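You operate a simulated robot arm through the tools that you are given. There is no shell and no other tool.

You are at the controls of a simulated robot arm. One attempt, no reset.

TASK
Ease the strap, push both pads under it and ratchet into the green.
Fine: brake on first; white pad onto mark 1, teal pad onto mark 2, with the strap slack.

The check looks at the end state, three seconds after you hand in, the way a careful person would. Anything else that was tipped, shoved, dropped, spilled or broken makes it a failure.

THE ROBOT
A 6-joint arm with a two-finger gripper, fixed in place. Base frame: the origin is on the floor under the middle of its stand, x ahead of it, y to its left, z up; the work surface is at about z = 750. Lengths are in mm, angles in degrees, forces in N, time in s.
It reaches about 1637 mm from its shoulder. Its first joint turns from -166.0 to 166.0 degrees. Payload 3.43 kg.
Tool frame: the origin (TCP) lies between the finger pads and is the grasp point; the fingertips stand 20 mm ahead of it; z points along the fingers, y is the line along which they close. The gripper opens to 190 mm; its body begins 248 mm behind the TCP.
Orientation is that of the tool frame in the base frame, as a unit quaternion [x, y, z, w]. With the fingers straight down and closing along the base's y, the tool's x points along the base's -x, its y along +y and its z along -z.

THE INTERFACE
- The arm moves only by the tool step_arm. Its argument "steps" is a list of rows, each a list of 7 numbers: the closure in counts, from 0 (fully open) to 255 (shut), then the shift along the base's x, y, z in units of 25 mm (1.0 is 25 mm), then the turn, a rotation vector about the base's x, y, z in units of 5 degrees (1.0 is 5 degrees). In form: [[jaw, dx, dy, dz, ax, ay, az], ...]. A call has 1 to 20 rows; each row shifts and turns the commanded pose from where the row before left it. A call with a number of a shift or a turn outside -1 to 1 is refused whole. Rows are played at 5 a second. More than 50 mm and 8.6 degrees between two rows, or a gripper value outside its range, and nothing of the call is played. Where a pose cannot be reached the arm comes as near as it can. A force on the tool above 90 N (or 10 N above the force at the start of the call, whichever is more), or a blocked arm, ends the call early, and 0.2 s more pass. Each finger travels about 45 mm/s and halts on what it meets, pressing with about 22 N; the grip force reading is that of the motor and also rises with nothing between the fingers. The clock runs only during rows and for 0.2 s after the last one: add rows that do not move to give the fingers time. It gives the time, the measured TCP pose, the force on the tool (base axes), the opening and the grip force at its end, in the units of the frame above (readings bear some noise), with the torque about the TCP (base axes, N m) and any sound that the robot's microphone picked up.
- Cameras (640 x 400 px; columns grow to the right, rows downward): "scene" is fixed at [47.9, -500, 1378.1]; the picture's right is [-0.49, -0.87, 0.00], its down [-0.57, 0.32, -0.76] and it looks along [0.66, -0.37, -0.65] (base axes); focal length 214 px, centre (320, 200). "wrist" rides on the gripper at [70, -8, -288] in the tool frame; the picture's right is [0.12, 0.99, 0.00], its down [-0.96, 0.12, -0.25] and it looks along [-0.25, 0.03, 0.97] (tool axes); focal length 261 px, centre (320, 200). There is no depth. A picture from a camera that has moved, and an enlarged one, comes with that camera's place and axes in the base frame and with its lens.
- grab_frame(camera): a new picture of that camera. No time passes.
- lift_body(by): slides the trunk up (or, below 0, down) by that many mm; the arm rides with it, the base frame stays. It gives what a move gives, with no picture.
- zoom(camera, box): a new picture of the part [left, top, right, bottom] of that camera's present view, enlarged. No time passes.
- close_job(): hands the job in; it is judged then, once.

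Places have to be worked out from the pictures, the camera data and where the tool is seen. Open the gripper and draw the arm clear of the work before you hand the job in, unless the task says otherwise.

The tools are called after "Request:" by a JSON object that holds its "api" and its "payload". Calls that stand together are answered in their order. step_arm: Moves the arm, as the interface text tells. Its arguments: {"type":"object","properties":{"steps":{"type":"array","items":{"type":"array","items":{"type":"number"}}}},"required":["steps"]} The other tools are called the same way: lift_body (by) moves the trunk up or down; grab_frame (camera) takes a picture; zoom (camera, box) takes an enlarged picture of a part of a camera's view; close_job () hands the job in.

At the start:

```text
time_s: 0.0
eef_pos: [641.5, 220.4, 1105.1]
orientation: [-0.001, 1.0, 0.0, 0.0]
force: [0.4, 0.2, 0.5]
torque: [-0.01, -0.04, 0.02]
finger_gap: 189.7
finger_force: 0.0
trunk travel left (down, up): [-175.0, 65.0]
```

scene: 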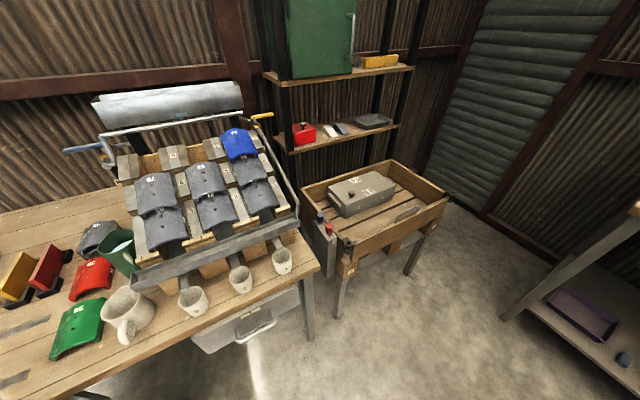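
wrist: 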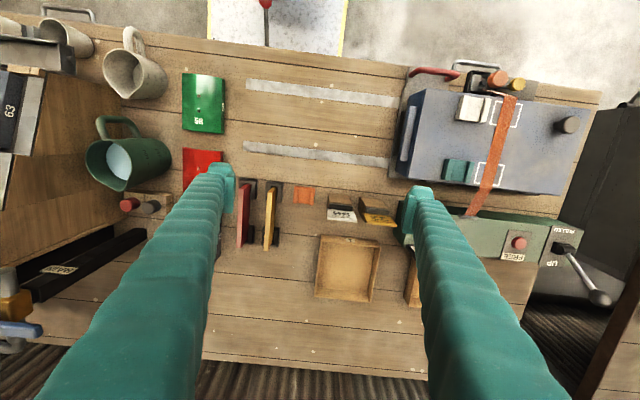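

The wrist picture shows a blue crate with an orange strap, two pads (white, teal), outlined marks and a green ratchet/brake unit at the right. I'll enlarge those parts before moving.

Request:
{"api": "zoom", "payload": {"camera": "wrist", "box": [380, 50, 640, 212]}}

Request:
{"api": "zoom", "payload": {"camera": "wrist", "box": [440, 180, 640, 305]}}

Request:
{"api": "zoom", "payload": {"camera": "wrist", "box": [440, 60, 600, 160]}}

```text
2.46 times, centred on (510, 131) of wrist
camera zoom: at [571.3, 211.3, 1391.6], right [-0.12, 0.99, 0.0], down [0.96, 0.12, 0.25], along [0.25, 0.03, -0.97], focal length 642 px, centre (-148, 370)
```

zoom: 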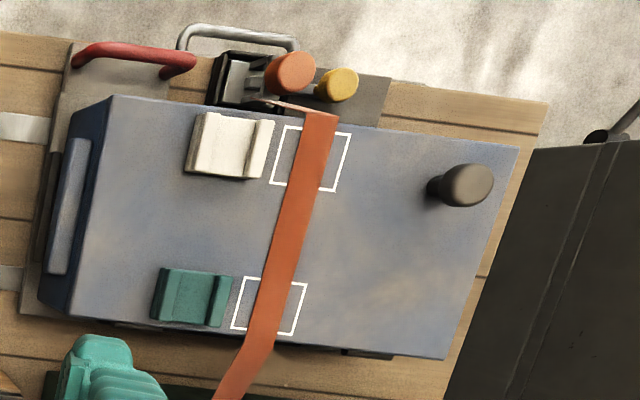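

```text
3.20 times, centred on (540, 242) of wrist
camera zoom: at [571.3, 211.3, 1391.6], right [-0.12, 0.99, 0.0], down [0.96, 0.12, 0.25], along [0.25, 0.03, -0.97], focal length 834 px, centre (-384, 64)
```

zoom: 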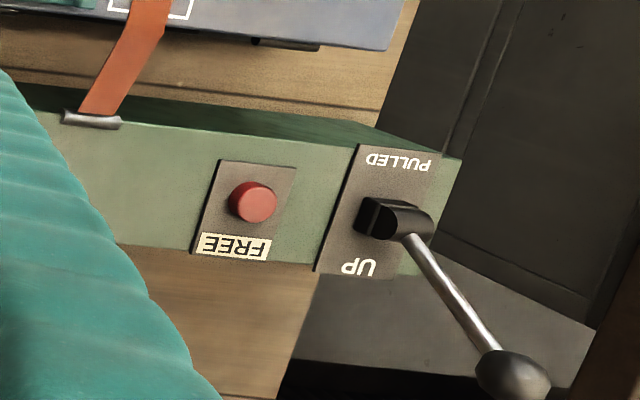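

```text
4.00 times, centred on (520, 110) of wrist
camera zoom: at [571.3, 211.3, 1391.6], right [-0.12, 0.99, 0.0], down [0.96, 0.12, 0.25], along [0.25, 0.03, -0.97], focal length 1043 px, centre (-480, 560)
```

zoom: 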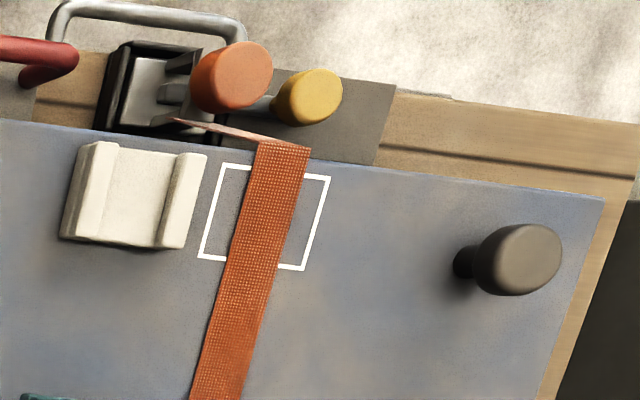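

The crate seems to lie around x 450–680, y 400–700. I'll shift the arm 100 mm to the left (+y) at the present height to get a better view, since that is far above everything seen so far.

Request:
{"api": "step_arm", "payload": {"steps": [[0, 0, 1, 0, 0, 0, 0], [0, 0, 1, 0, 0, 0, 0], [0, 0, 1, 0, 0, 0, 0], [0, 0, 1, 0, 0, 0, 0]]}}

Request:
{"api": "grab_frame", "payload": {"camera": "wrist"}}

Request:
{"api": "grab_frame", "payload": {"camera": "scene"}}

```text
time_s: 1.0
eef_pos: [641.3, 320.6, 1104.7]
orientation: [0.0, 1.0, 0.0, 0.0]
force: [-0.2, -0.8, 0.7]
torque: [0.09, -0.03, 0.02]
finger_gap: 190.0
finger_force: 0.0
trunk travel left (down, up): [-175.0, 65.0]
```

```text
taken
camera wrist: at [571.5, 311.7, 1391.7], right [-0.12, 0.99, 0.0], down [0.96, 0.11, 0.25], along [0.25, 0.03, -0.97], focal length 261 px, centre (320, 200)
```

wrist: 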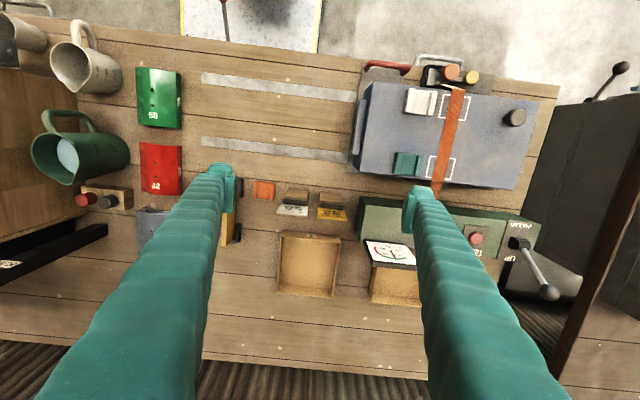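

```text
taken
```

scene: 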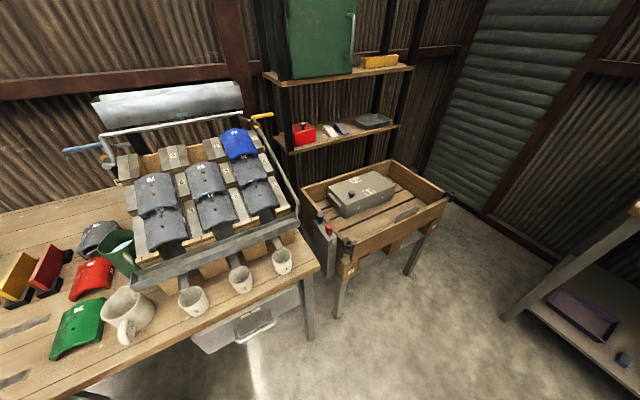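

The arm moved cleanly; a dial with a red/green scale sits at about pixel (390,252). I'll zoom on it and then shift further left.

Request:
{"api": "zoom", "payload": {"camera": "wrist", "box": [340, 190, 580, 310]}}

Request:
{"api": "zoom", "payload": {"camera": "wrist", "box": [340, 50, 580, 200]}}

Request:
{"api": "step_arm", "payload": {"steps": [[0, 0, 1, 0, 0, 0, 0], [0, 0, 1, 0, 0, 0, 0], [0, 0, 1, 0, 0, 0, 0], [0, 0, 1, 0, 0, 0, 0]]}}

Request:
{"api": "grab_frame", "payload": {"camera": "wrist"}}

```text
2.67 times, centred on (460, 250) of wrist
camera zoom: at [571.5, 311.7, 1391.7], right [-0.12, 0.99, 0.0], down [0.96, 0.11, 0.25], along [0.25, 0.03, -0.97], focal length 695 px, centre (-53, 67)
```

zoom: 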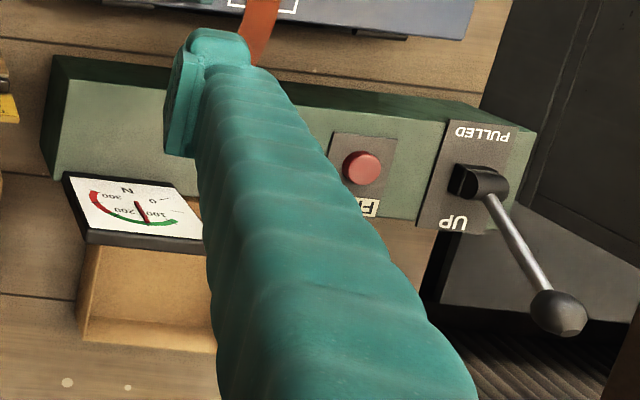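

```text
2.67 times, centred on (460, 125) of wrist
camera zoom: at [571.5, 311.7, 1391.7], right [-0.12, 0.99, 0.0], down [0.96, 0.11, 0.25], along [0.25, 0.03, -0.97], focal length 695 px, centre (-53, 400)
```

zoom: 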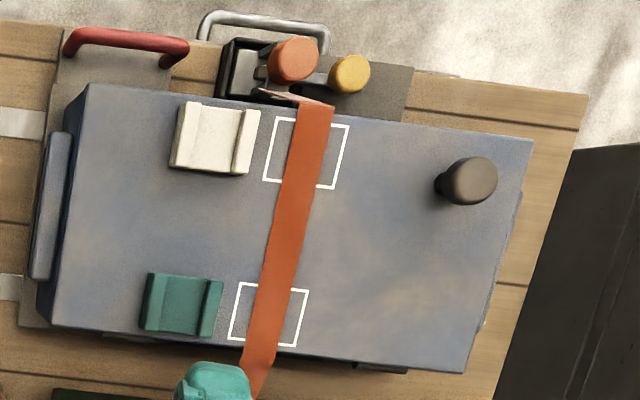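

```text
time_s: 2.0
eef_pos: [641.6, 420.4, 1105.2]
orientation: [0.0, 1.0, 0.001, -0.001]
force: [-0.6, -0.4, 0.3]
torque: [0.08, -0.04, -0.01]
finger_gap: 190.0
finger_force: 0.1
trunk travel left (down, up): [-175.0, 65.0]
```

```text
taken
camera wrist: at [570.5, 411.5, 1391.8], right [-0.12, 0.99, 0.0], down [0.96, 0.11, 0.25], along [0.25, 0.03, -0.97], focal length 261 px, centre (320, 200)
```

wrist: 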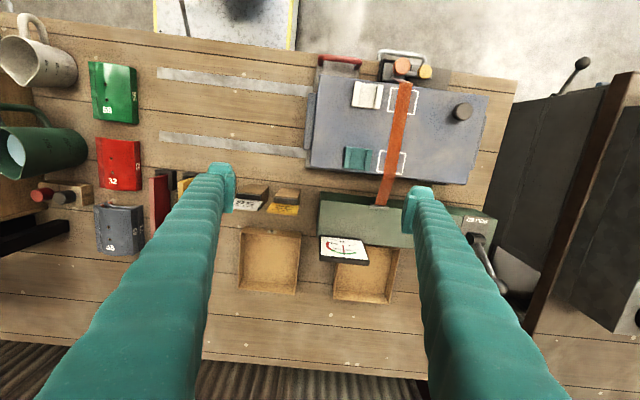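

The gauge is now visible at (343,248). I'll zoom on it and go further left so that the lever/button panel comes out from behind the finger.

Request:
{"api": "zoom", "payload": {"camera": "wrist", "box": [300, 220, 400, 283]}}

Request:
{"api": "step_arm", "payload": {"steps": [[0, 0, 1, 0, 0, 0, 0], [0, 0, 1, 0, 0, 0, 0], [0, 0, 1, 0, 0, 0, 0], [0, 0, 1, 0, 0, 0, 0], [0, 0, 1, 0, 0, 0, 0], [0, 0, 1, 0, 0, 0, 0]]}}

Request:
{"api": "grab_frame", "payload": {"camera": "wrist"}}

```text
6.35 times, centred on (350, 252) of wrist
camera zoom: at [570.5, 411.5, 1391.8], right [-0.12, 0.99, 0.0], down [0.96, 0.11, 0.25], along [0.25, 0.03, -0.97], focal length 1655 px, centre (130, -127)
```

zoom: 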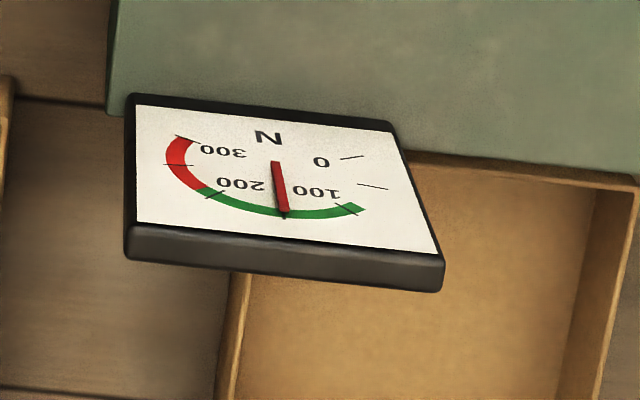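

```text
time_s: 3.4
eef_pos: [642.4, 570.7, 1104.7]
orientation: [0.0, 1.0, 0.001, -0.001]
force: [0.0, -0.8, 0.4]
torque: [0.1, -0.04, 0.0]
finger_gap: 190.0
finger_force: 0.1
trunk travel left (down, up): [-175.0, 65.0]
```

```text
taken
camera wrist: at [571.6, 561.3, 1391.3], right [-0.12, 0.99, 0.0], down [0.96, 0.12, 0.25], along [0.25, 0.03, -0.97], focal length 261 px, centre (320, 200)
```

wrist: 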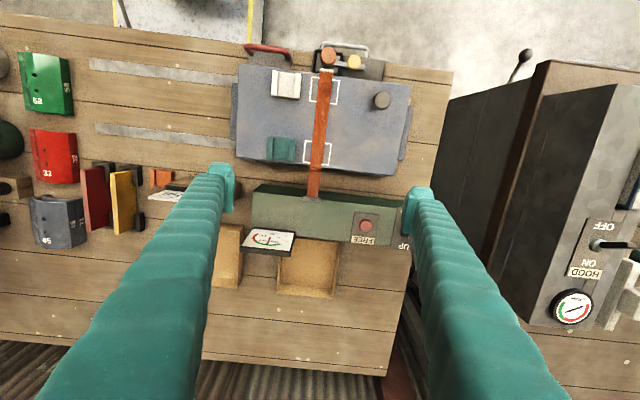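

The gauge reads about 140 N with green from 100 to 200 N. I'll move 130 mm further left and drop 75 mm to look between the fingers at the panel with the red button and lever.

Request:
{"api": "step_arm", "payload": {"steps": [[0, 0, 1, 0, 0, 0, 0], [0, 0, 1, 0, 0, 0, 0], [0, 0, 1, 0, 0, 0, 0], [0, 0, 1, 0, 0, 0, 0], [0, 0, 1, -1, 0, 0, 0], [0, 0, 0.5, -1, 0, 0, 0], [0, 0, 0, -1, 0, 0, 0]]}}

Request:
{"api": "grab_frame", "payload": {"camera": "wrist"}}

Request:
{"api": "zoom", "payload": {"camera": "wrist", "box": [200, 170, 440, 320]}}

```text
time_s: 5.0
eef_pos: [641.8, 707.8, 1027.8]
orientation: [0.0, 1.0, 0.0, 0.0]
force: [-0.1, -0.1, 0.1]
torque: [0.01, -0.01, 0.02]
finger_gap: 190.1
finger_force: 0.0
trunk travel left (down, up): [-175.0, 65.0]
```

```text
taken
camera wrist: at [571.4, 699.3, 1315.1], right [-0.12, 0.99, 0.0], down [0.96, 0.12, 0.25], along [0.25, 0.03, -0.97], focal length 261 px, centre (320, 200)
```

wrist: 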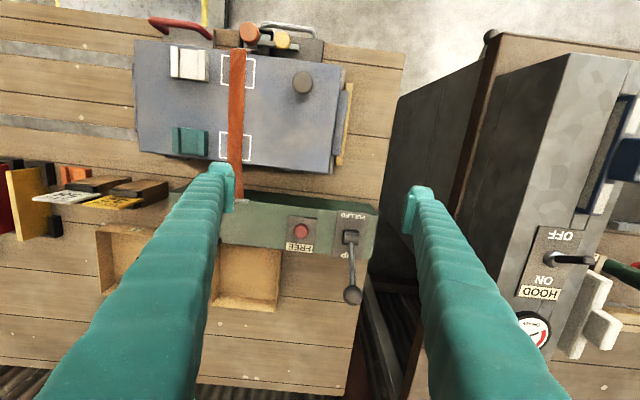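

```text
2.67 times, centred on (320, 245) of wrist
camera zoom: at [571.4, 699.3, 1315.1], right [-0.12, 0.99, 0.0], down [0.96, 0.12, 0.25], along [0.25, 0.03, -0.97], focal length 695 px, centre (320, 80)
```

zoom: 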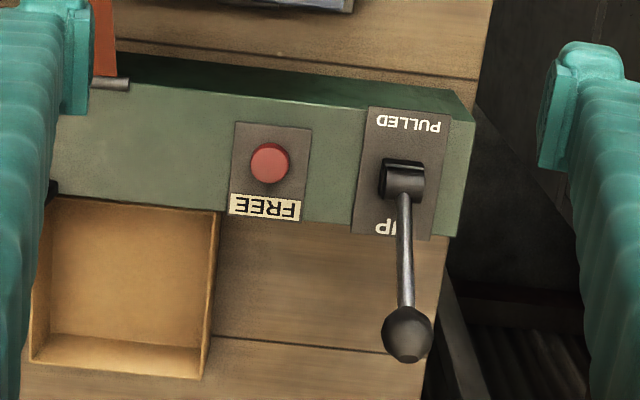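

By triangulation the lever's pivot is near (757,782,848) and its knob near (811,780,953): leaning away, towards "UP"; "PULLED" is on the robot's side. I'll zoom on the crate/ratchet and the panel for detail.

Request:
{"api": "zoom", "payload": {"camera": "wrist", "box": [210, 0, 330, 75]}}

Request:
{"api": "zoom", "payload": {"camera": "wrist", "box": [120, 20, 360, 180]}}

Request:
{"api": "zoom", "payload": {"camera": "wrist", "box": [280, 195, 400, 270]}}

```text
5.33 times, centred on (270, 38) of wrist
camera zoom: at [571.4, 699.3, 1315.1], right [-0.12, 0.99, 0.0], down [0.96, 0.12, 0.25], along [0.25, 0.03, -0.97], focal length 1390 px, centre (587, 1067)
```

zoom: 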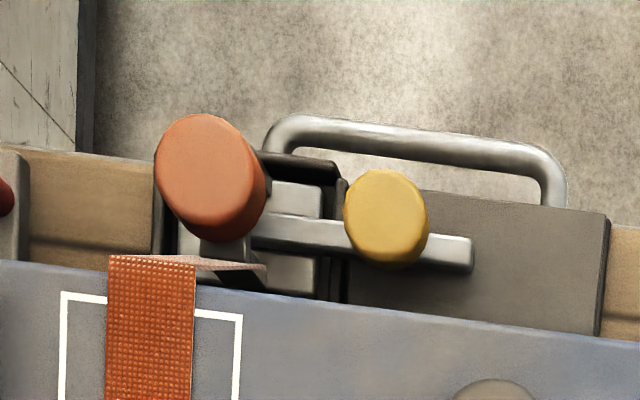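

```text
2.50 times, centred on (240, 100) of wrist
camera zoom: at [571.4, 699.3, 1315.1], right [-0.12, 0.99, 0.0], down [0.96, 0.12, 0.25], along [0.25, 0.03, -0.97], focal length 652 px, centre (520, 450)
```

zoom: 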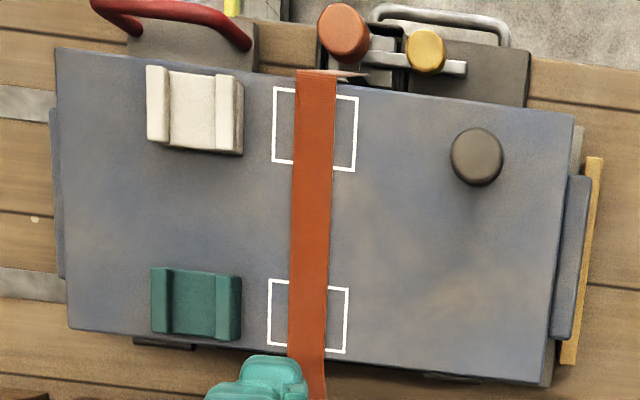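

```text
5.33 times, centred on (340, 232) of wrist
camera zoom: at [571.4, 699.3, 1315.1], right [-0.12, 0.99, 0.0], down [0.96, 0.12, 0.25], along [0.25, 0.03, -0.97], focal length 1390 px, centre (213, 27)
```

zoom: 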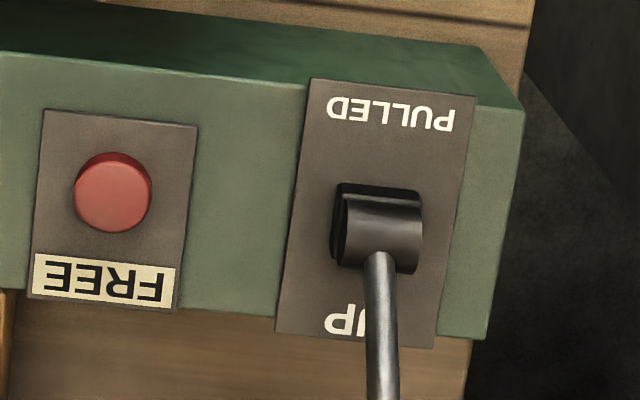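

The ratchet (orange knob and yellow knob) stands in front of the crate near (424,560,812), and any labels would face the robot. I'll draw back in −x, tilt the tool 20° forward and look at its front face.

Request:
{"api": "step_arm", "payload": {"steps": [[0, -1, 0, 0, 0, 0, 0], [0, -1, -0.5, 0, 0, 0, 0], [0, -1, -0.5, 0, 0, 0, 0], [0, -1, -0.5, 0, 0, 0, 0], [0, -1, -0.5, 0, 0, 0, 0], [0, -1, -0.5, 0, 0, 0, 0], [0, -1, -0.5, 0, 0, 0, 0], [0, -1, -0.5, 0, 0, 0, 0], [0, -1, -0.5, 0, 0, -1, 0], [0, -1, -0.5, 0, 0, -1, 0], [0, -1, -0.5, 0, 0, -1, 0], [0, -1, -0.5, 0, 0, -1, 0], [0, -0.7, 0, 0, 0, 0, 0], [0, 0, 0, 0, 0, 0, 0]]}}

Request:
{"api": "grab_frame", "payload": {"camera": "wrist"}}

```text
time_s: 8.0
eef_pos: [323.2, 569.3, 1030.5]
orientation: [0.0, 0.985, 0.0, 0.174]
force: [-0.7, 0.8, -0.3]
torque: [0.05, 0.03, -0.01]
finger_gap: 189.9
finger_force: 0.0
trunk travel left (down, up): [-175.0, 65.0]
```

```text
taken
camera wrist: at [159.5, 560.5, 1274.7], right [-0.11, 0.99, -0.04], down [0.82, 0.12, 0.56], along [0.56, 0.03, -0.83], focal length 261 px, centre (320, 200)
```

wrist: 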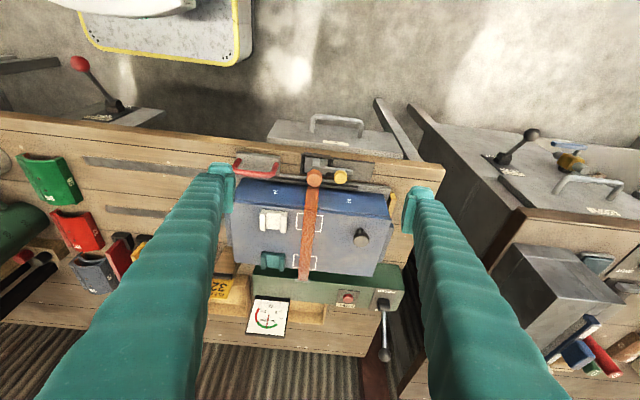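

Now the ratchet and the crate front are in view between the fingers. Zooming in on them.

Request:
{"api": "zoom", "payload": {"camera": "wrist", "box": [225, 110, 415, 229]}}

Request:
{"api": "zoom", "payload": {"camera": "wrist", "box": [280, 140, 376, 200]}}

Request:
{"api": "zoom", "payload": {"camera": "wrist", "box": [225, 180, 415, 300]}}

Request:
{"api": "zoom", "payload": {"camera": "wrist", "box": [40, 30, 260, 168]}}

```text
3.36 times, centred on (320, 170) of wrist
camera zoom: at [159.5, 560.5, 1274.7], right [-0.11, 0.99, -0.04], down [0.82, 0.12, 0.56], along [0.56, 0.03, -0.83], focal length 876 px, centre (320, 302)
```

zoom: 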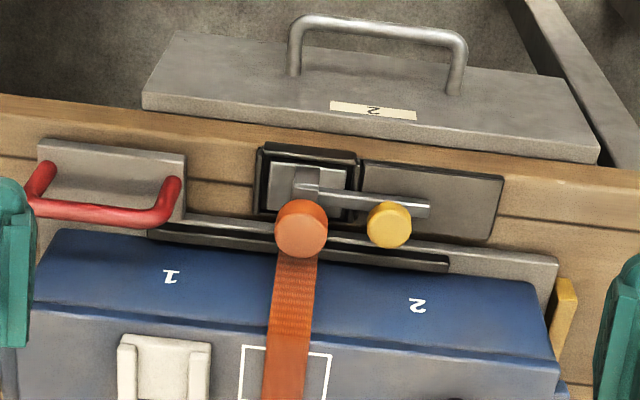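

```text
6.67 times, centred on (328, 170) of wrist
camera zoom: at [159.5, 560.5, 1274.7], right [-0.11, 0.99, -0.04], down [0.82, 0.12, 0.56], along [0.56, 0.03, -0.83], focal length 1738 px, centre (267, 400)
```

zoom: 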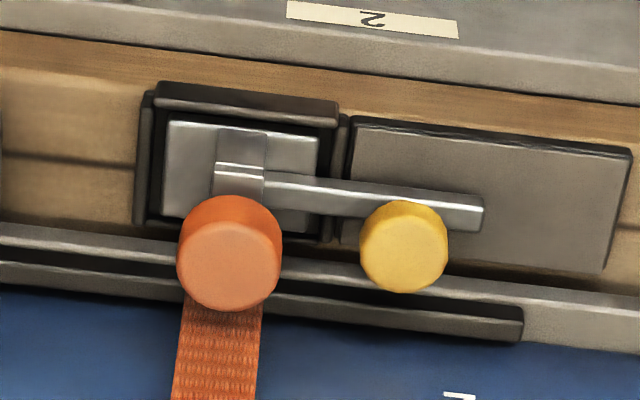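

```text
3.33 times, centred on (320, 240) of wrist
camera zoom: at [159.5, 560.5, 1274.7], right [-0.11, 0.99, -0.04], down [0.82, 0.12, 0.56], along [0.56, 0.03, -0.83], focal length 869 px, centre (320, 67)
```

zoom: 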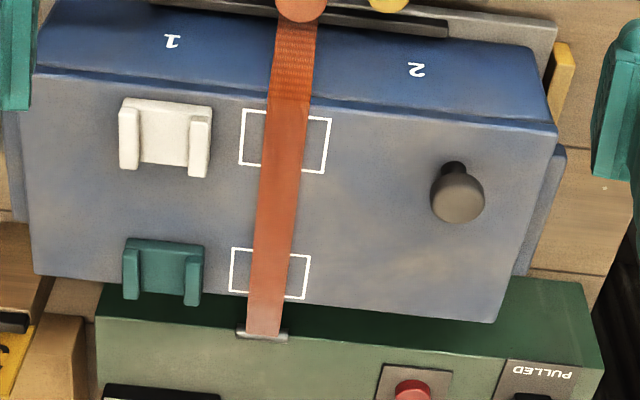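

```text
2.90 times, centred on (150, 99) of wrist
camera zoom: at [159.5, 560.5, 1274.7], right [-0.11, 0.99, -0.04], down [0.82, 0.12, 0.56], along [0.56, 0.03, -0.83], focal length 756 px, centre (813, 493)
```

zoom: 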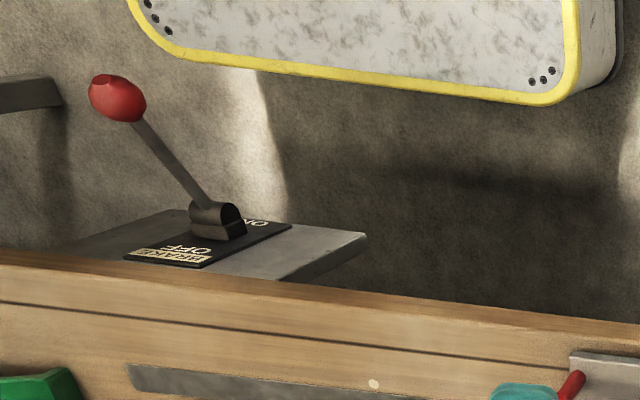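

There is a separate red lever on a plate marked BRAKE with ON/OFF, low in front of the bench near the robot stand, so that's the brake; the panel's UP/PULLED lever with the FREE button is probably the tensioner. I'll straighten the tool and fly over to look at the brake.

Request:
{"api": "step_arm", "payload": {"steps": [[0, 0.4, -1, 0.6, 0, 1, 0], [0, 0.4, -1, 0.6, 0, 1, 0], [0, 0.4, -1, 0, 0, 1, 0], [0, 0.4, -1, 0, 0, 1, 0], [0, 0.4, -1, 0, 0, 0, 0], [0, 0.4, -1, 0, 0, 0, 0], [0, 0.4, -1, 0, 0, 0, 0], [0, 0.4, -1, 0, 0, 0, 0], [0, 0.4, -1, 0, 0, 0, 0], [0, 0.4, -1, 0, 0, 0, 0], [0, 0.4, -1, 0, 0, 0, 0], [0, 0.4, -1, 0, 0, 0, 0], [0, 0.4, -1, 0, 0, 0, 0], [0, 0.4, -1, 0, 0, 0, 0], [0, 0.4, -1, 0, 0, 0, 0], [0, 0.4, -1, 0, 0, 0, 0], [0, 0, -1, 0, 0, 0, 0], [0, 0, 0, 0, 0, 0, 0]]}}

Request:
{"api": "grab_frame", "payload": {"camera": "wrist"}}

Request:
{"api": "grab_frame", "payload": {"camera": "scene"}}

```text
time_s: 11.8
eef_pos: [484.1, 145.4, 1060.0]
orientation: [-0.001, 1.0, 0.0, 0.001]
force: [0.3, -0.8, -0.3]
torque: [-0.02, 0.0, -0.01]
finger_gap: 189.8
finger_force: 0.0
trunk travel left (down, up): [-175.0, 65.0]
```

```text
taken
camera wrist: at [413.1, 136.0, 1346.6], right [-0.12, 0.99, 0.0], down [0.96, 0.12, 0.25], along [0.25, 0.03, -0.97], focal length 261 px, centre (320, 200)
```

wrist: 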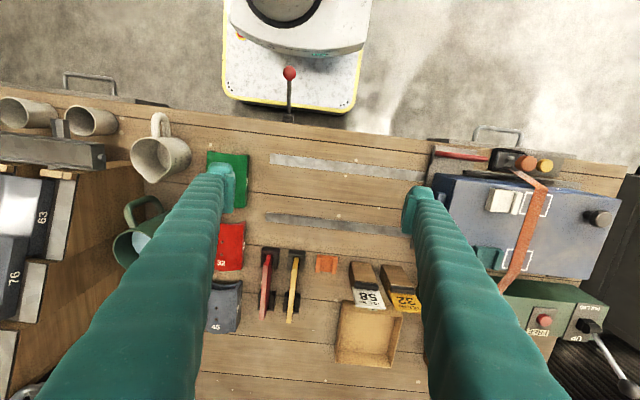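

```text
taken
```

scene: 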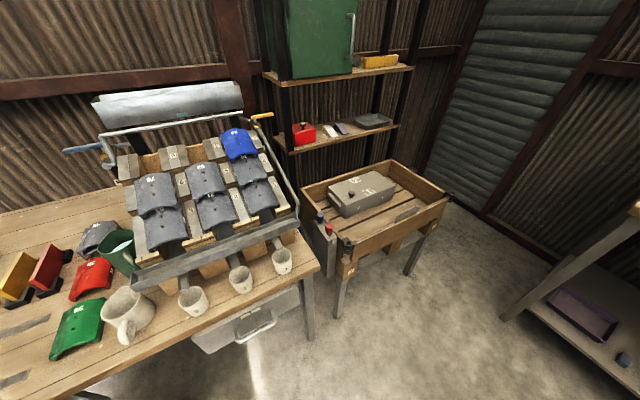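

The red brake lever is at (289,73) with its base at the bench edge; zooming in.

Request:
{"api": "zoom", "payload": {"camera": "wrist", "box": [220, 50, 380, 150]}}

Request:
{"api": "zoom", "payload": {"camera": "wrist", "box": [260, 60, 320, 130]}}

```text
4.00 times, centred on (300, 100) of wrist
camera zoom: at [413.1, 136.0, 1346.6], right [-0.12, 0.99, 0.0], down [0.96, 0.12, 0.25], along [0.25, 0.03, -0.97], focal length 1043 px, centre (400, 600)
```

zoom: 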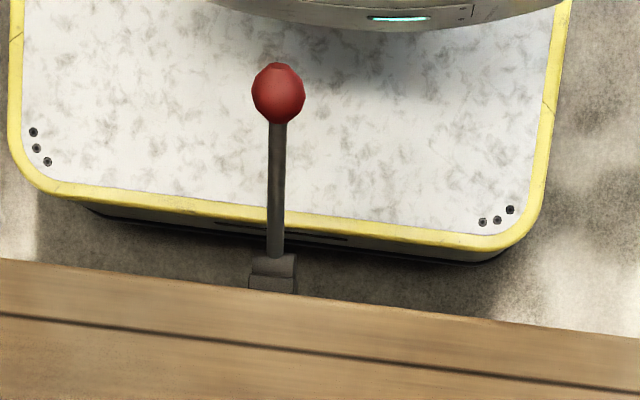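

```text
5.71 times, centred on (290, 95) of wrist
camera zoom: at [413.1, 136.0, 1346.6], right [-0.12, 0.99, 0.0], down [0.96, 0.12, 0.25], along [0.25, 0.03, -0.97], focal length 1489 px, centre (491, 800)
```

zoom: 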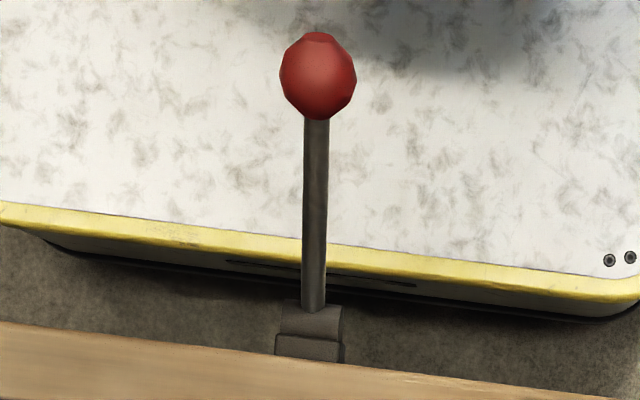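

Triangulating from two views puts the brake knob near (290,50,689) and its pivot near (390,48,636) on a vertical plate facing the robot, marked OFF above and ON below; the lever points up = OFF. I'll close the fingers and go above the rod at (320,50) to push it down.

Request:
{"api": "step_arm", "payload": {"steps": [[255, -0.9, -0.6, 0, 0, 0, 0], [255, -0.9, -0.6, 0, 0, 0, 0], [255, -0.9, -0.6, 0, 0, 0, 0], [255, -0.9, -0.6, 0, 0, 0, 0], [255, -0.9, -0.6, 0, 0, 0, 0], [255, -0.9, -0.6, 0, 0, 0, 0], [255, -0.9, -0.2, 0, 0, 0, 0], [255, -0.26, 0, 0, 0, 0, 0], [255, 0, 0, -1, 0, 0, 0], [255, 0, 0, -1, 0, 0, 0], [255, 0, 0, -1, 0, 0, 0], [255, 0, 0, -1, 0, 0, 0], [255, 0, 0, 0, 0, 0, 0]]}}

Request:
{"api": "grab_frame", "payload": {"camera": "wrist"}}

```text
time_s: 14.6
eef_pos: [319.8, 48.6, 960.5]
orientation: [0.0, 1.0, 0.0, -0.001]
force: [0.0, -0.5, -0.3]
torque: [-0.01, 0.0, -0.01]
finger_gap: 0.0
finger_force: 21.6
trunk travel left (down, up): [-175.0, 65.0]
```

```text
taken
camera wrist: at [249.6, 41.3, 1246.5], right [-0.12, 0.99, 0.0], down [0.96, 0.12, 0.25], along [0.25, 0.03, -0.97], focal length 261 px, centre (320, 200)
```

wrist: 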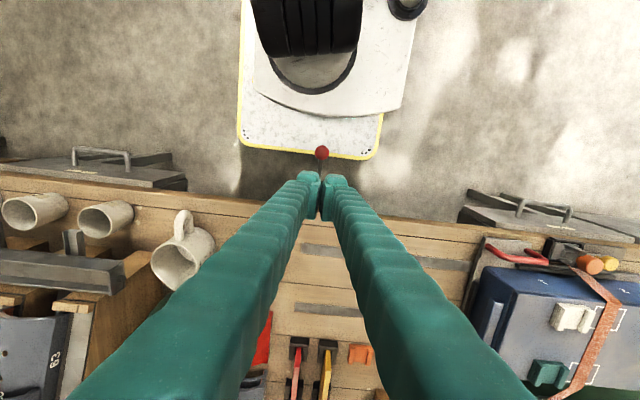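

The arm reaches this place fine. I'll zoom on the tips and the red knob to check the alignment before going down.

Request:
{"api": "zoom", "payload": {"camera": "wrist", "box": [260, 130, 388, 210]}}

```text
5.00 times, centred on (324, 170) of wrist
camera zoom: at [249.6, 41.3, 1246.5], right [-0.12, 0.99, 0.0], down [0.96, 0.12, 0.25], along [0.25, 0.03, -0.97], focal length 1303 px, centre (300, 350)
```

zoom: 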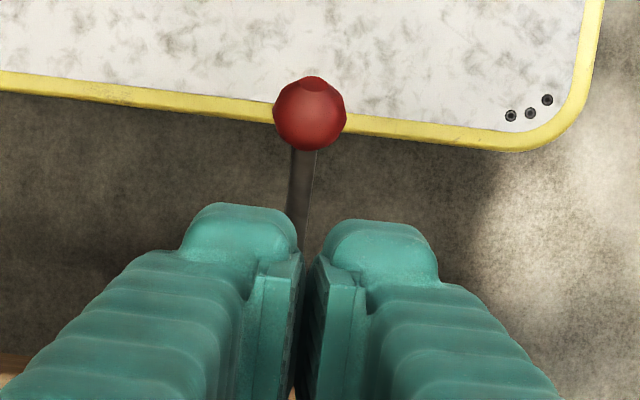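

Alignment agrees (knob at x≈290, y≈50). Going down to just above the rod, then pressing in small steps.

Request:
{"api": "step_arm", "payload": {"steps": [[255, 0, 0.04, -1, 0, 0, 0], [255, 0, 0, -1, 0, 0, 0], [255, 0, 0, -1, 0, 0, 0], [255, 0, 0, -1, 0, 0, 0], [255, 0, 0, -1, 0, 0, 0], [255, 0, 0, -1, 0, 0, 0], [255, 0, 0, -1, 0, 0, 0], [255, 0, 0, -1, 0, 0, 0], [255, 0, 0, -1, 0, 0, 0], [255, 0, 0, 0, 0, 0, 0]]}}

Request:
{"api": "step_arm", "payload": {"steps": [[255, 0, 0, -0.5, 0, 0, 0], [255, 0, 0, -0.5, 0, 0, 0], [255, 0, 0, -0.5, 0, 0, 0], [255, 0, 0, -0.5, 0, 0, 0]]}}

Request:
{"api": "grab_frame", "payload": {"camera": "wrist"}}

```text
time_s: 16.8
eef_pos: [344.4, 54.8, 765.0]
orientation: [0.002, 1.0, 0.0, -0.001]
force: [0.0, -0.4, 0.6]
torque: [0.02, 0.0, -0.02]
finger_gap: 0.0
finger_force: 22.0
out of reach, approached as far as the arm can: row 8, 9
trunk travel left (down, up): [-175.0, 65.0]
```

```text
time_s: 17.8
eef_pos: [369.1, 59.6, 746.2]
orientation: [0.001, 1.0, 0.0, 0.0]
force: [-0.9, -0.5, -0.8]
torque: [0.01, -0.09, -0.02]
finger_gap: 0.0
finger_force: 21.9
out of reach, approached as far as the arm can: row 1, 2, 3, 4
trunk travel left (down, up): [-175.0, 65.0]
```

```text
taken
camera wrist: at [298.1, 51.4, 1033.1], right [-0.12, 0.99, 0.0], down [0.96, 0.11, 0.25], along [0.25, 0.03, -0.97], focal length 261 px, centre (320, 200)
```

wrist: 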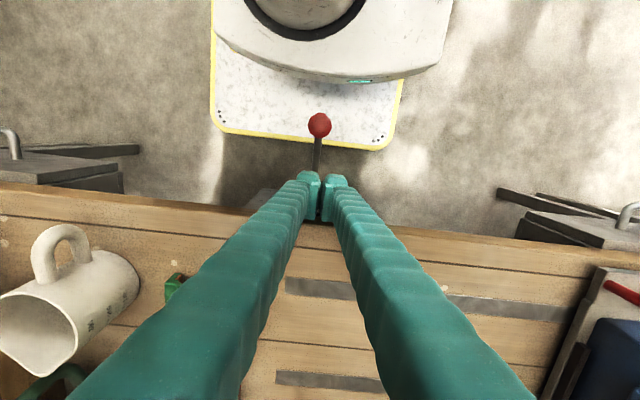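

The pose straight below is out of reach and the tips drifted toward the bench edge (x 369, tips at z 726). I'll back straight up, then lower the trunk to gain reach.

Request:
{"api": "step_arm", "payload": {"steps": [[255, 0, 0, 1, 0, 0, 0], [255, 0, 0, 1, 0, 0, 0], [255, 0, 0, 1, 0, 0, 0], [255, 0, 0, 1, 0, 0, 0], [255, 0, 0, 0, 0, 0, 0]]}}

```text
time_s: 19.0
eef_pos: [368.6, 59.6, 844.2]
orientation: [0.001, 1.0, 0.0, 0.0]
force: [0.7, -0.3, -0.3]
torque: [0.01, 0.03, -0.01]
finger_gap: 0.2
finger_force: 22.0
trunk travel left (down, up): [-175.0, 65.0]
```

The command pose follows the measured one again. I'll go up and back to (320,50), then lower the trunk fully (175 mm), which should leave the tips still above the lever.

Request:
{"api": "step_arm", "payload": {"steps": [[255, 0, 0, 1, 0, 0, 0], [255, -0.6, -0.1, 1, 0, 0, 0], [255, -0.7, -0.1, 1, 0, 0, 0], [255, -0.65, -0.15, 0.3, 0, 0, 0], [255, 0, 0, 0, 0, 0, 0]]}}

Request:
{"api": "lift_body", "payload": {"by": -100}}

Request:
{"api": "grab_frame", "payload": {"camera": "wrist"}}

```text
time_s: 20.2
eef_pos: [319.3, 49.8, 929.4]
orientation: [0.0, 1.0, 0.0, -0.001]
force: [0.7, -0.5, 0.8]
torque: [0.01, 0.04, -0.01]
finger_gap: 0.0
finger_force: 21.8
trunk travel left (down, up): [-175.0, 65.0]
```

```text
time_s: 21.5
eef_pos: [318.5, 50.6, 829.4]
orientation: [0.0, 1.0, 0.0, 0.0]
force: [0.3, -0.1, 0.0]
torque: [0.01, 0.0, -0.04]
finger_gap: 0.2
finger_force: 22.4
trunk travel left (down, up): [-75.0, 165.0]
```

```text
taken
camera wrist: at [249.0, 42.6, 1115.4], right [-0.12, 0.99, 0.0], down [0.96, 0.12, 0.25], along [0.25, 0.03, -0.97], focal length 261 px, centre (320, 200)
```

wrist: 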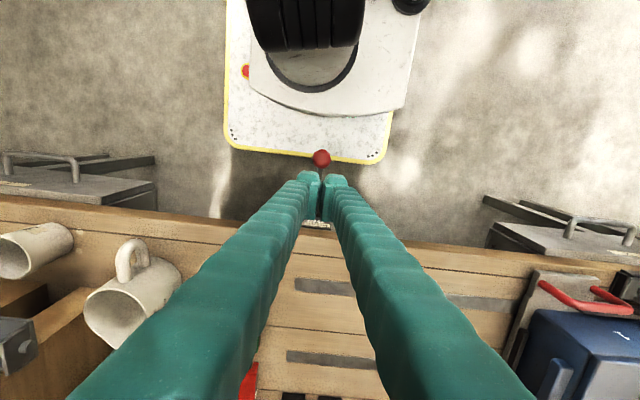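

Still clear of the knob; lowering the trunk the remaining 75 mm leaves the tips at about z 734.

Request:
{"api": "lift_body", "payload": {"by": -75}}

Request:
{"api": "step_arm", "payload": {"steps": [[255, 0, 0, -0.6, 0, 0, 0], [255, 0, 0, -0.6, 0, 0, 0], [255, 0, 0, 0, 0, 0, 0]]}}

Request:
{"api": "grab_frame", "payload": {"camera": "wrist"}}

```text
time_s: 22.6
eef_pos: [318.8, 51.4, 754.4]
orientation: [0.0, 1.0, 0.0, 0.0]
force: [0.2, -0.4, 0.2]
torque: [-0.01, -0.01, -0.01]
finger_gap: 0.0
finger_force: 22.1
trunk travel left (down, up): [0.0, 240.0]
```

```text
time_s: 23.4
eef_pos: [320.3, 50.3, 724.8]
orientation: [0.0, 1.0, 0.001, 0.0]
force: [0.1, -0.2, 0.5]
torque: [-0.05, -0.03, -0.02]
finger_gap: 0.0
finger_force: 23.0
trunk travel left (down, up): [0.0, 240.0]
```

```text
taken
camera wrist: at [249.2, 42.5, 1010.6], right [-0.12, 0.99, 0.0], down [0.96, 0.12, 0.25], along [0.25, 0.03, -0.97], focal length 261 px, centre (320, 200)
```

wrist: 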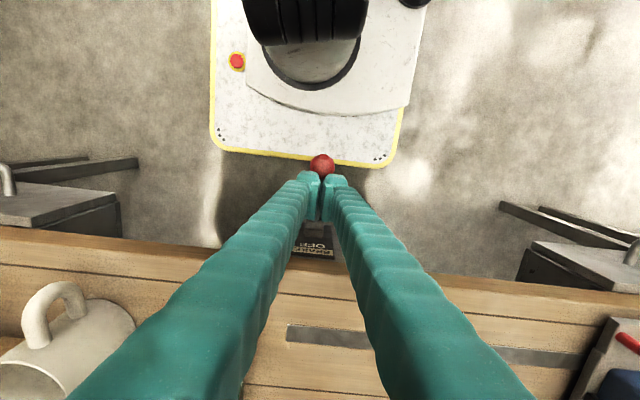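

The tips are right over the rod (label "BRAKE/OFF" visible behind). Pressing down in 10 mm steps.

Request:
{"api": "step_arm", "payload": {"steps": [[255, 0, 0, -0.4, 0, 0, 0], [255, 0, 0, -0.4, 0, 0, 0], [255, 0, 0, -0.4, 0, 0, 0], [255, 0, 0, -0.4, 0, 0, 0], [255, 0, 0, -0.4, 0, 0, 0]]}}

Request:
{"api": "grab_frame", "payload": {"camera": "wrist"}}

```text
time_s: 24.6
eef_pos: [319.7, 50.5, 672.6]
orientation: [0.0, 1.0, 0.0, -0.001]
force: [0.0, 1.2, -1.2]
torque: [0.03, -0.02, -0.01]
finger_gap: 0.0
finger_force: 21.8
trunk travel left (down, up): [0.0, 240.0]
```

```text
taken
camera wrist: at [248.9, 42.5, 960.4], right [-0.12, 0.99, 0.0], down [0.96, 0.12, 0.25], along [0.25, 0.03, -0.97], focal length 261 px, centre (320, 200)
```

wrist: 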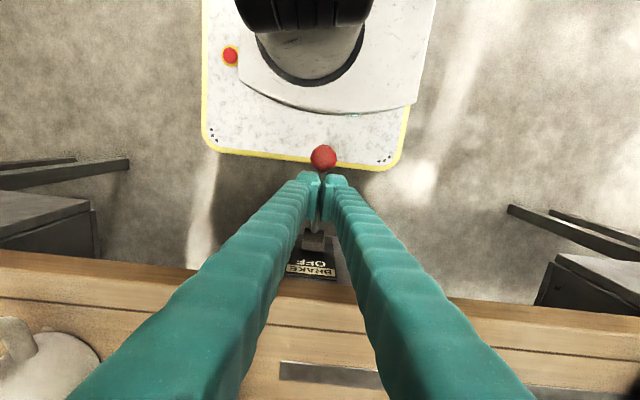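

The force is low and the knob has shifted toward the robot, so the lever is turning. I keep pressing down.

Request:
{"api": "step_arm", "payload": {"steps": [[255, 0, 0, -0.4, 0, 0, 0], [255, 0, 0, -0.4, 0, 0, 0], [255, 0, 0, -0.4, 0, 0, 0], [255, 0, 0, -0.4, 0, 0, 0]]}}

Request:
{"api": "grab_frame", "payload": {"camera": "wrist"}}

```text
time_s: 25.6
eef_pos: [319.9, 50.0, 633.7]
orientation: [0.0, 1.0, 0.0, -0.001]
force: [-0.8, -0.4, 0.9]
torque: [-0.01, 0.0, 0.0]
finger_gap: 0.1
finger_force: 22.0
trunk travel left (down, up): [0.0, 240.0]
```

```text
taken
camera wrist: at [249.4, 42.4, 920.1], right [-0.12, 0.99, 0.0], down [0.96, 0.12, 0.25], along [0.25, 0.03, -0.97], focal length 261 px, centre (320, 200)
```

wrist: 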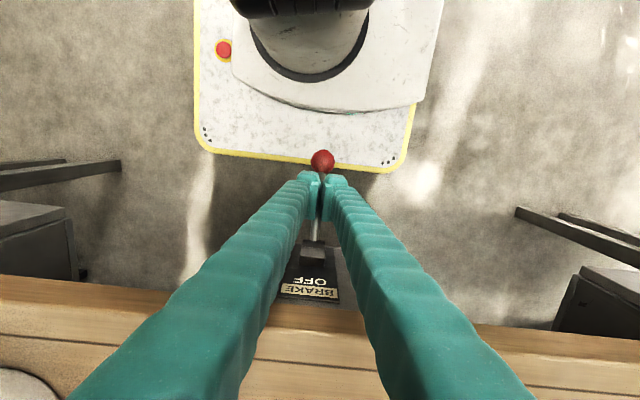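

Lever is now about level or slightly below; continuing down, watching for force or a click.

Request:
{"api": "step_arm", "payload": {"steps": [[255, 0, 0, -0.4, 0, 0, 0], [255, 0, 0, -0.4, 0, 0, 0]]}}

Request:
{"api": "grab_frame", "payload": {"camera": "wrist"}}

```text
time_s: 26.1
eef_pos: [320.4, 49.6, 625.2]
orientation: [0.0, 1.0, 0.0, 0.002]
force: [-26.5, -11.6, 73.4]
torque: [-0.25, -1.01, -0.25]
finger_gap: 6.0
finger_force: 34.8
trunk travel left (down, up): [0.0, 240.0]
stopped in row 2: the force on the tool passed its limit at 117 N (the readings are from after the stop); the commanded pose is now the measured one
```

```text
taken
camera wrist: at [248.1, 42.0, 912.1], right [-0.12, 0.99, 0.0], down [0.96, 0.12, 0.25], along [0.25, 0.03, -0.97], focal length 261 px, centre (320, 200)
```

wrist: 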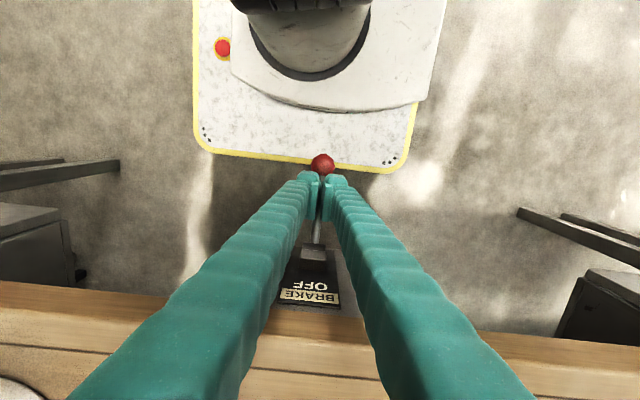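

The lever hit its stop (117 N, fingers wedged 6 mm by the rod), about 25–28° below level: that is the ON end. Backing off upward and checking it stays.

Request:
{"api": "step_arm", "payload": {"steps": [[255, 0, 0, 0.4, 0, 0, 0], [255, 0, 0, 0.6, 0, 0, 0], [255, 0, 0, 1, 0, 0, 0], [255, 0, 0, 1, 0, 0, 0], [255, 0, 0, 1, 0, 0, 0], [255, 0, 0, 1, 0, 0, 0], [255, 0, 0, 0, 0, 0, 0]]}}

Request:
{"api": "grab_frame", "payload": {"camera": "wrist"}}

Request:
{"api": "zoom", "payload": {"camera": "wrist", "box": [260, 120, 388, 260]}}

```text
time_s: 27.8
eef_pos: [320.7, 50.3, 748.0]
orientation: [0.0, 1.0, 0.0, 0.001]
force: [-0.4, 0.3, -0.4]
torque: [0.04, -0.05, -0.01]
finger_gap: 0.0
finger_force: 34.8
trunk travel left (down, up): [0.0, 240.0]
```

```text
taken
camera wrist: at [249.7, 42.5, 1034.8], right [-0.12, 0.99, 0.0], down [0.96, 0.12, 0.25], along [0.25, 0.03, -0.97], focal length 261 px, centre (320, 200)
```

wrist: 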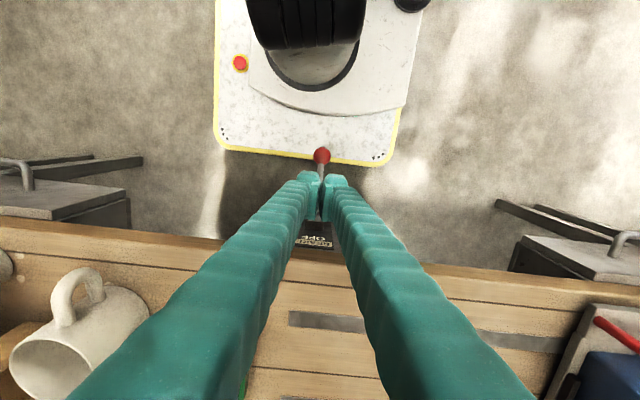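

```text
2.86 times, centred on (324, 190) of wrist
camera zoom: at [249.7, 42.5, 1034.8], right [-0.12, 0.99, 0.0], down [0.96, 0.12, 0.25], along [0.25, 0.03, -0.97], focal length 745 px, centre (309, 229)
```

zoom: 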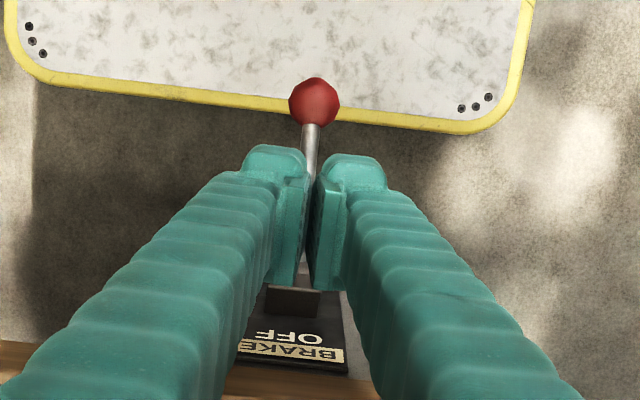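

The knob now sits near (288,50,588), i.e. the lever stays down at ON. Raising the trunk back up by 175 mm and opening the fingers.

Request:
{"api": "lift_body", "payload": {"by": 175}}

Request:
{"api": "step_arm", "payload": {"steps": [[0, 0, 0, 1, 0, 0, 0], [0, 0, 0, 1, 0, 0, 0], [0, 0, 0, 1, 0, 0, 0], [0, 0, 0, 1, 0, 0, 0], [0, 0, 1, 0, 0, -1, 0], [0, 0, 1, 0, 0, -1, 0], [0, 0, 1, 0, 0, -1, 0], [0, 0, 1, 0, 0, -1, 0], [0, 0, 1, 0, 0, 0, 0], [0, 0, 1, 0, 0, 0, 0], [0, 0, 1, 0, 0, 0, 0], [0, 0, 1, 0, 0, 0, 0], [0, 0, 1, 0, 0, 0, 0], [0, 0, 1, 0, 0, 0, 0], [0, 0, 1, 0, 0, 0, 0], [0, 0, 1, 0, 0, 0, 0], [0, 0, 0, 0, 0, 0, 0]]}}

Request:
{"api": "grab_frame", "payload": {"camera": "wrist"}}

```text
time_s: 29.7
eef_pos: [322.3, 50.1, 923.9]
orientation: [-0.001, 1.0, 0.001, 0.0]
force: [-0.2, -1.0, -1.5]
torque: [-0.01, 0.02, 0.03]
finger_gap: 0.0
finger_force: 34.2
trunk travel left (down, up): [-175.0, 65.0]
```

```text
time_s: 33.3
eef_pos: [320.5, 350.2, 1021.8]
orientation: [0.001, 0.985, -0.001, 0.175]
force: [0.2, 0.5, 0.2]
torque: [0.0, -0.03, -0.01]
finger_gap: 190.1
finger_force: 0.1
trunk travel left (down, up): [-175.0, 65.0]
```

```text
taken
camera wrist: at [155.8, 343.2, 1266.9], right [-0.11, 0.99, -0.04], down [0.82, 0.12, 0.56], along [0.56, 0.03, -0.83], focal length 261 px, centre (320, 200)
```

wrist: 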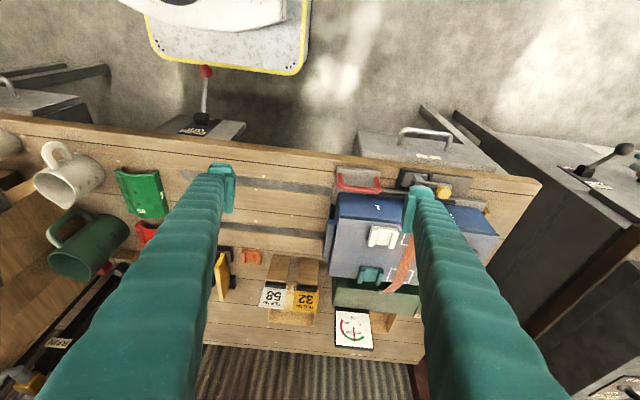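

Let me check the brake from this angle, then continue to a close look at the front hardware.

Request:
{"api": "zoom", "payload": {"camera": "wrist", "box": [140, 50, 300, 150]}}

Request:
{"api": "step_arm", "payload": {"steps": [[0, 0, 1, 0, 0, 0, 0], [0, 0, 1, 0, 0, 0, 0], [0, 0, 1, 0, 0, 0, 0], [0, 0, 1, 0, 0, -1, 0], [0, 0, 1, -0.6, 0, -1, 0], [0, 0, 1, -0.6, 0, 0, 0], [0, 0, 1, -0.6, 0, 0, 0], [0, 0, 0.6, 0, 0, 0, 0], [0, 0, 0, 0, 0, 0, 0]]}}

Request:
{"api": "grab_frame", "payload": {"camera": "wrist"}}

Request:
{"api": "zoom", "payload": {"camera": "wrist", "box": [230, 100, 410, 220]}}

```text
4.00 times, centred on (220, 100) of wrist
camera zoom: at [155.8, 343.2, 1266.9], right [-0.11, 0.99, -0.04], down [0.82, 0.12, 0.56], along [0.56, 0.03, -0.83], focal length 1043 px, centre (720, 600)
```

zoom: 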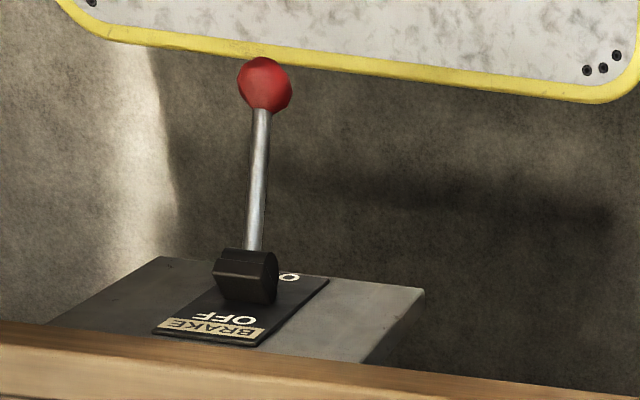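

```text
time_s: 35.3
eef_pos: [320.9, 541.1, 976.8]
orientation: [0.0, 0.966, 0.0, 0.26]
force: [-0.1, -0.2, -0.6]
torque: [0.02, 0.0, 0.03]
finger_gap: 190.0
finger_force: 0.0
trunk travel left (down, up): [-175.0, 65.0]
```

```text
taken
camera wrist: at [115.9, 533.0, 1189.3], right [-0.1, 0.99, -0.06], down [0.71, 0.12, 0.7], along [0.7, 0.03, -0.71], focal length 261 px, centre (320, 200)
```

wrist: 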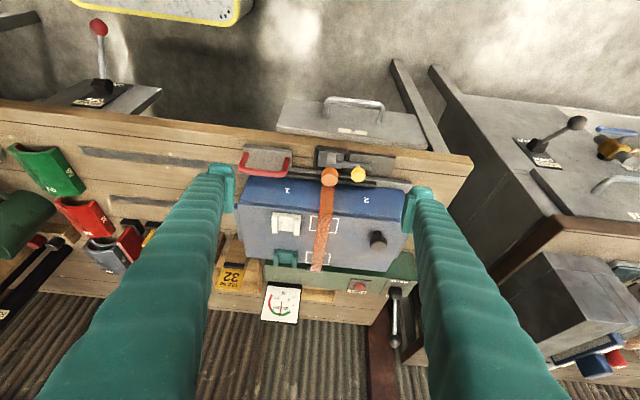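

```text
3.33 times, centred on (320, 160) of wrist
camera zoom: at [115.9, 533.0, 1189.3], right [-0.1, 0.99, -0.06], down [0.71, 0.12, 0.7], along [0.7, 0.03, -0.71], focal length 869 px, centre (320, 333)
```

zoom: 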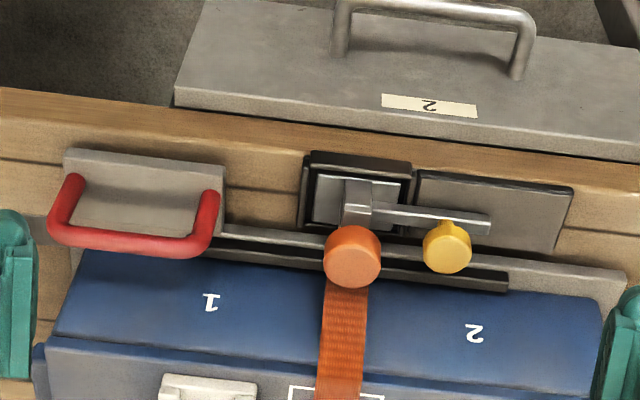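

The brake lever now points at ON. Zooming harder on the orange/yellow hardware to understand it.

Request:
{"api": "zoom", "payload": {"camera": "wrist", "box": [300, 135, 412, 205]}}

Request:
{"api": "zoom", "payload": {"camera": "wrist", "box": [320, 265, 420, 330]}}

Request:
{"api": "zoom", "payload": {"camera": "wrist", "box": [235, 200, 405, 330]}}

```text
5.71 times, centred on (356, 170) of wrist
camera zoom: at [115.9, 533.0, 1189.3], right [-0.1, 0.99, -0.06], down [0.71, 0.12, 0.7], along [0.7, 0.03, -0.71], focal length 1489 px, centre (114, 371)
```

zoom: 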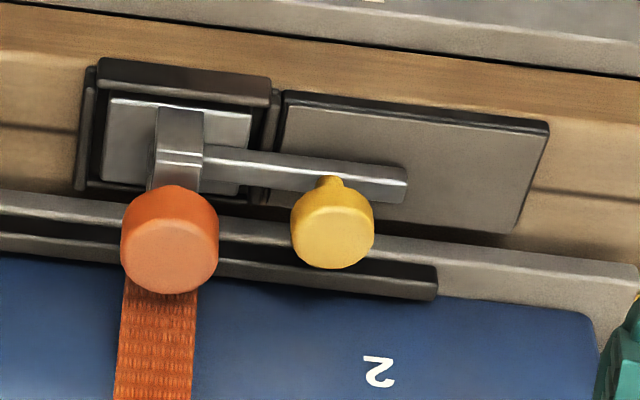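

```text
6.15 times, centred on (370, 298) of wrist
camera zoom: at [115.9, 533.0, 1189.3], right [-0.1, 0.99, -0.06], down [0.71, 0.12, 0.7], along [0.7, 0.03, -0.71], focal length 1604 px, centre (12, -400)
```

zoom: 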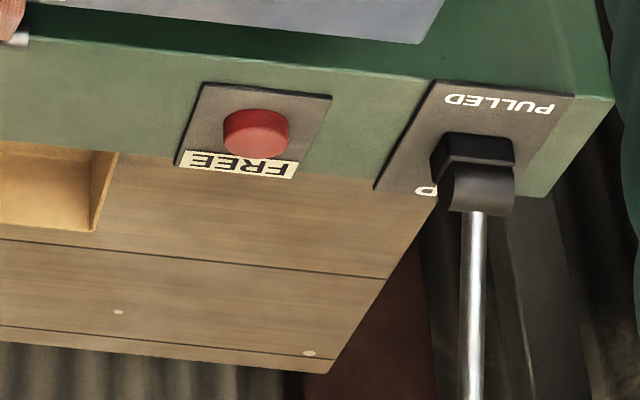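

```text
3.08 times, centred on (320, 265) of wrist
camera zoom: at [115.9, 533.0, 1189.3], right [-0.1, 0.99, -0.06], down [0.71, 0.12, 0.7], along [0.7, 0.03, -0.71], focal length 802 px, centre (320, 0)
```

zoom: 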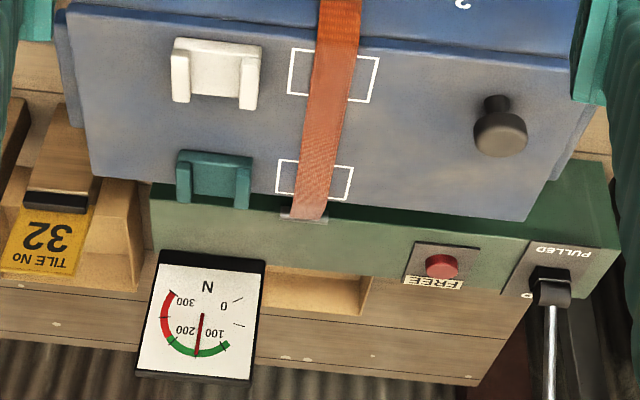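

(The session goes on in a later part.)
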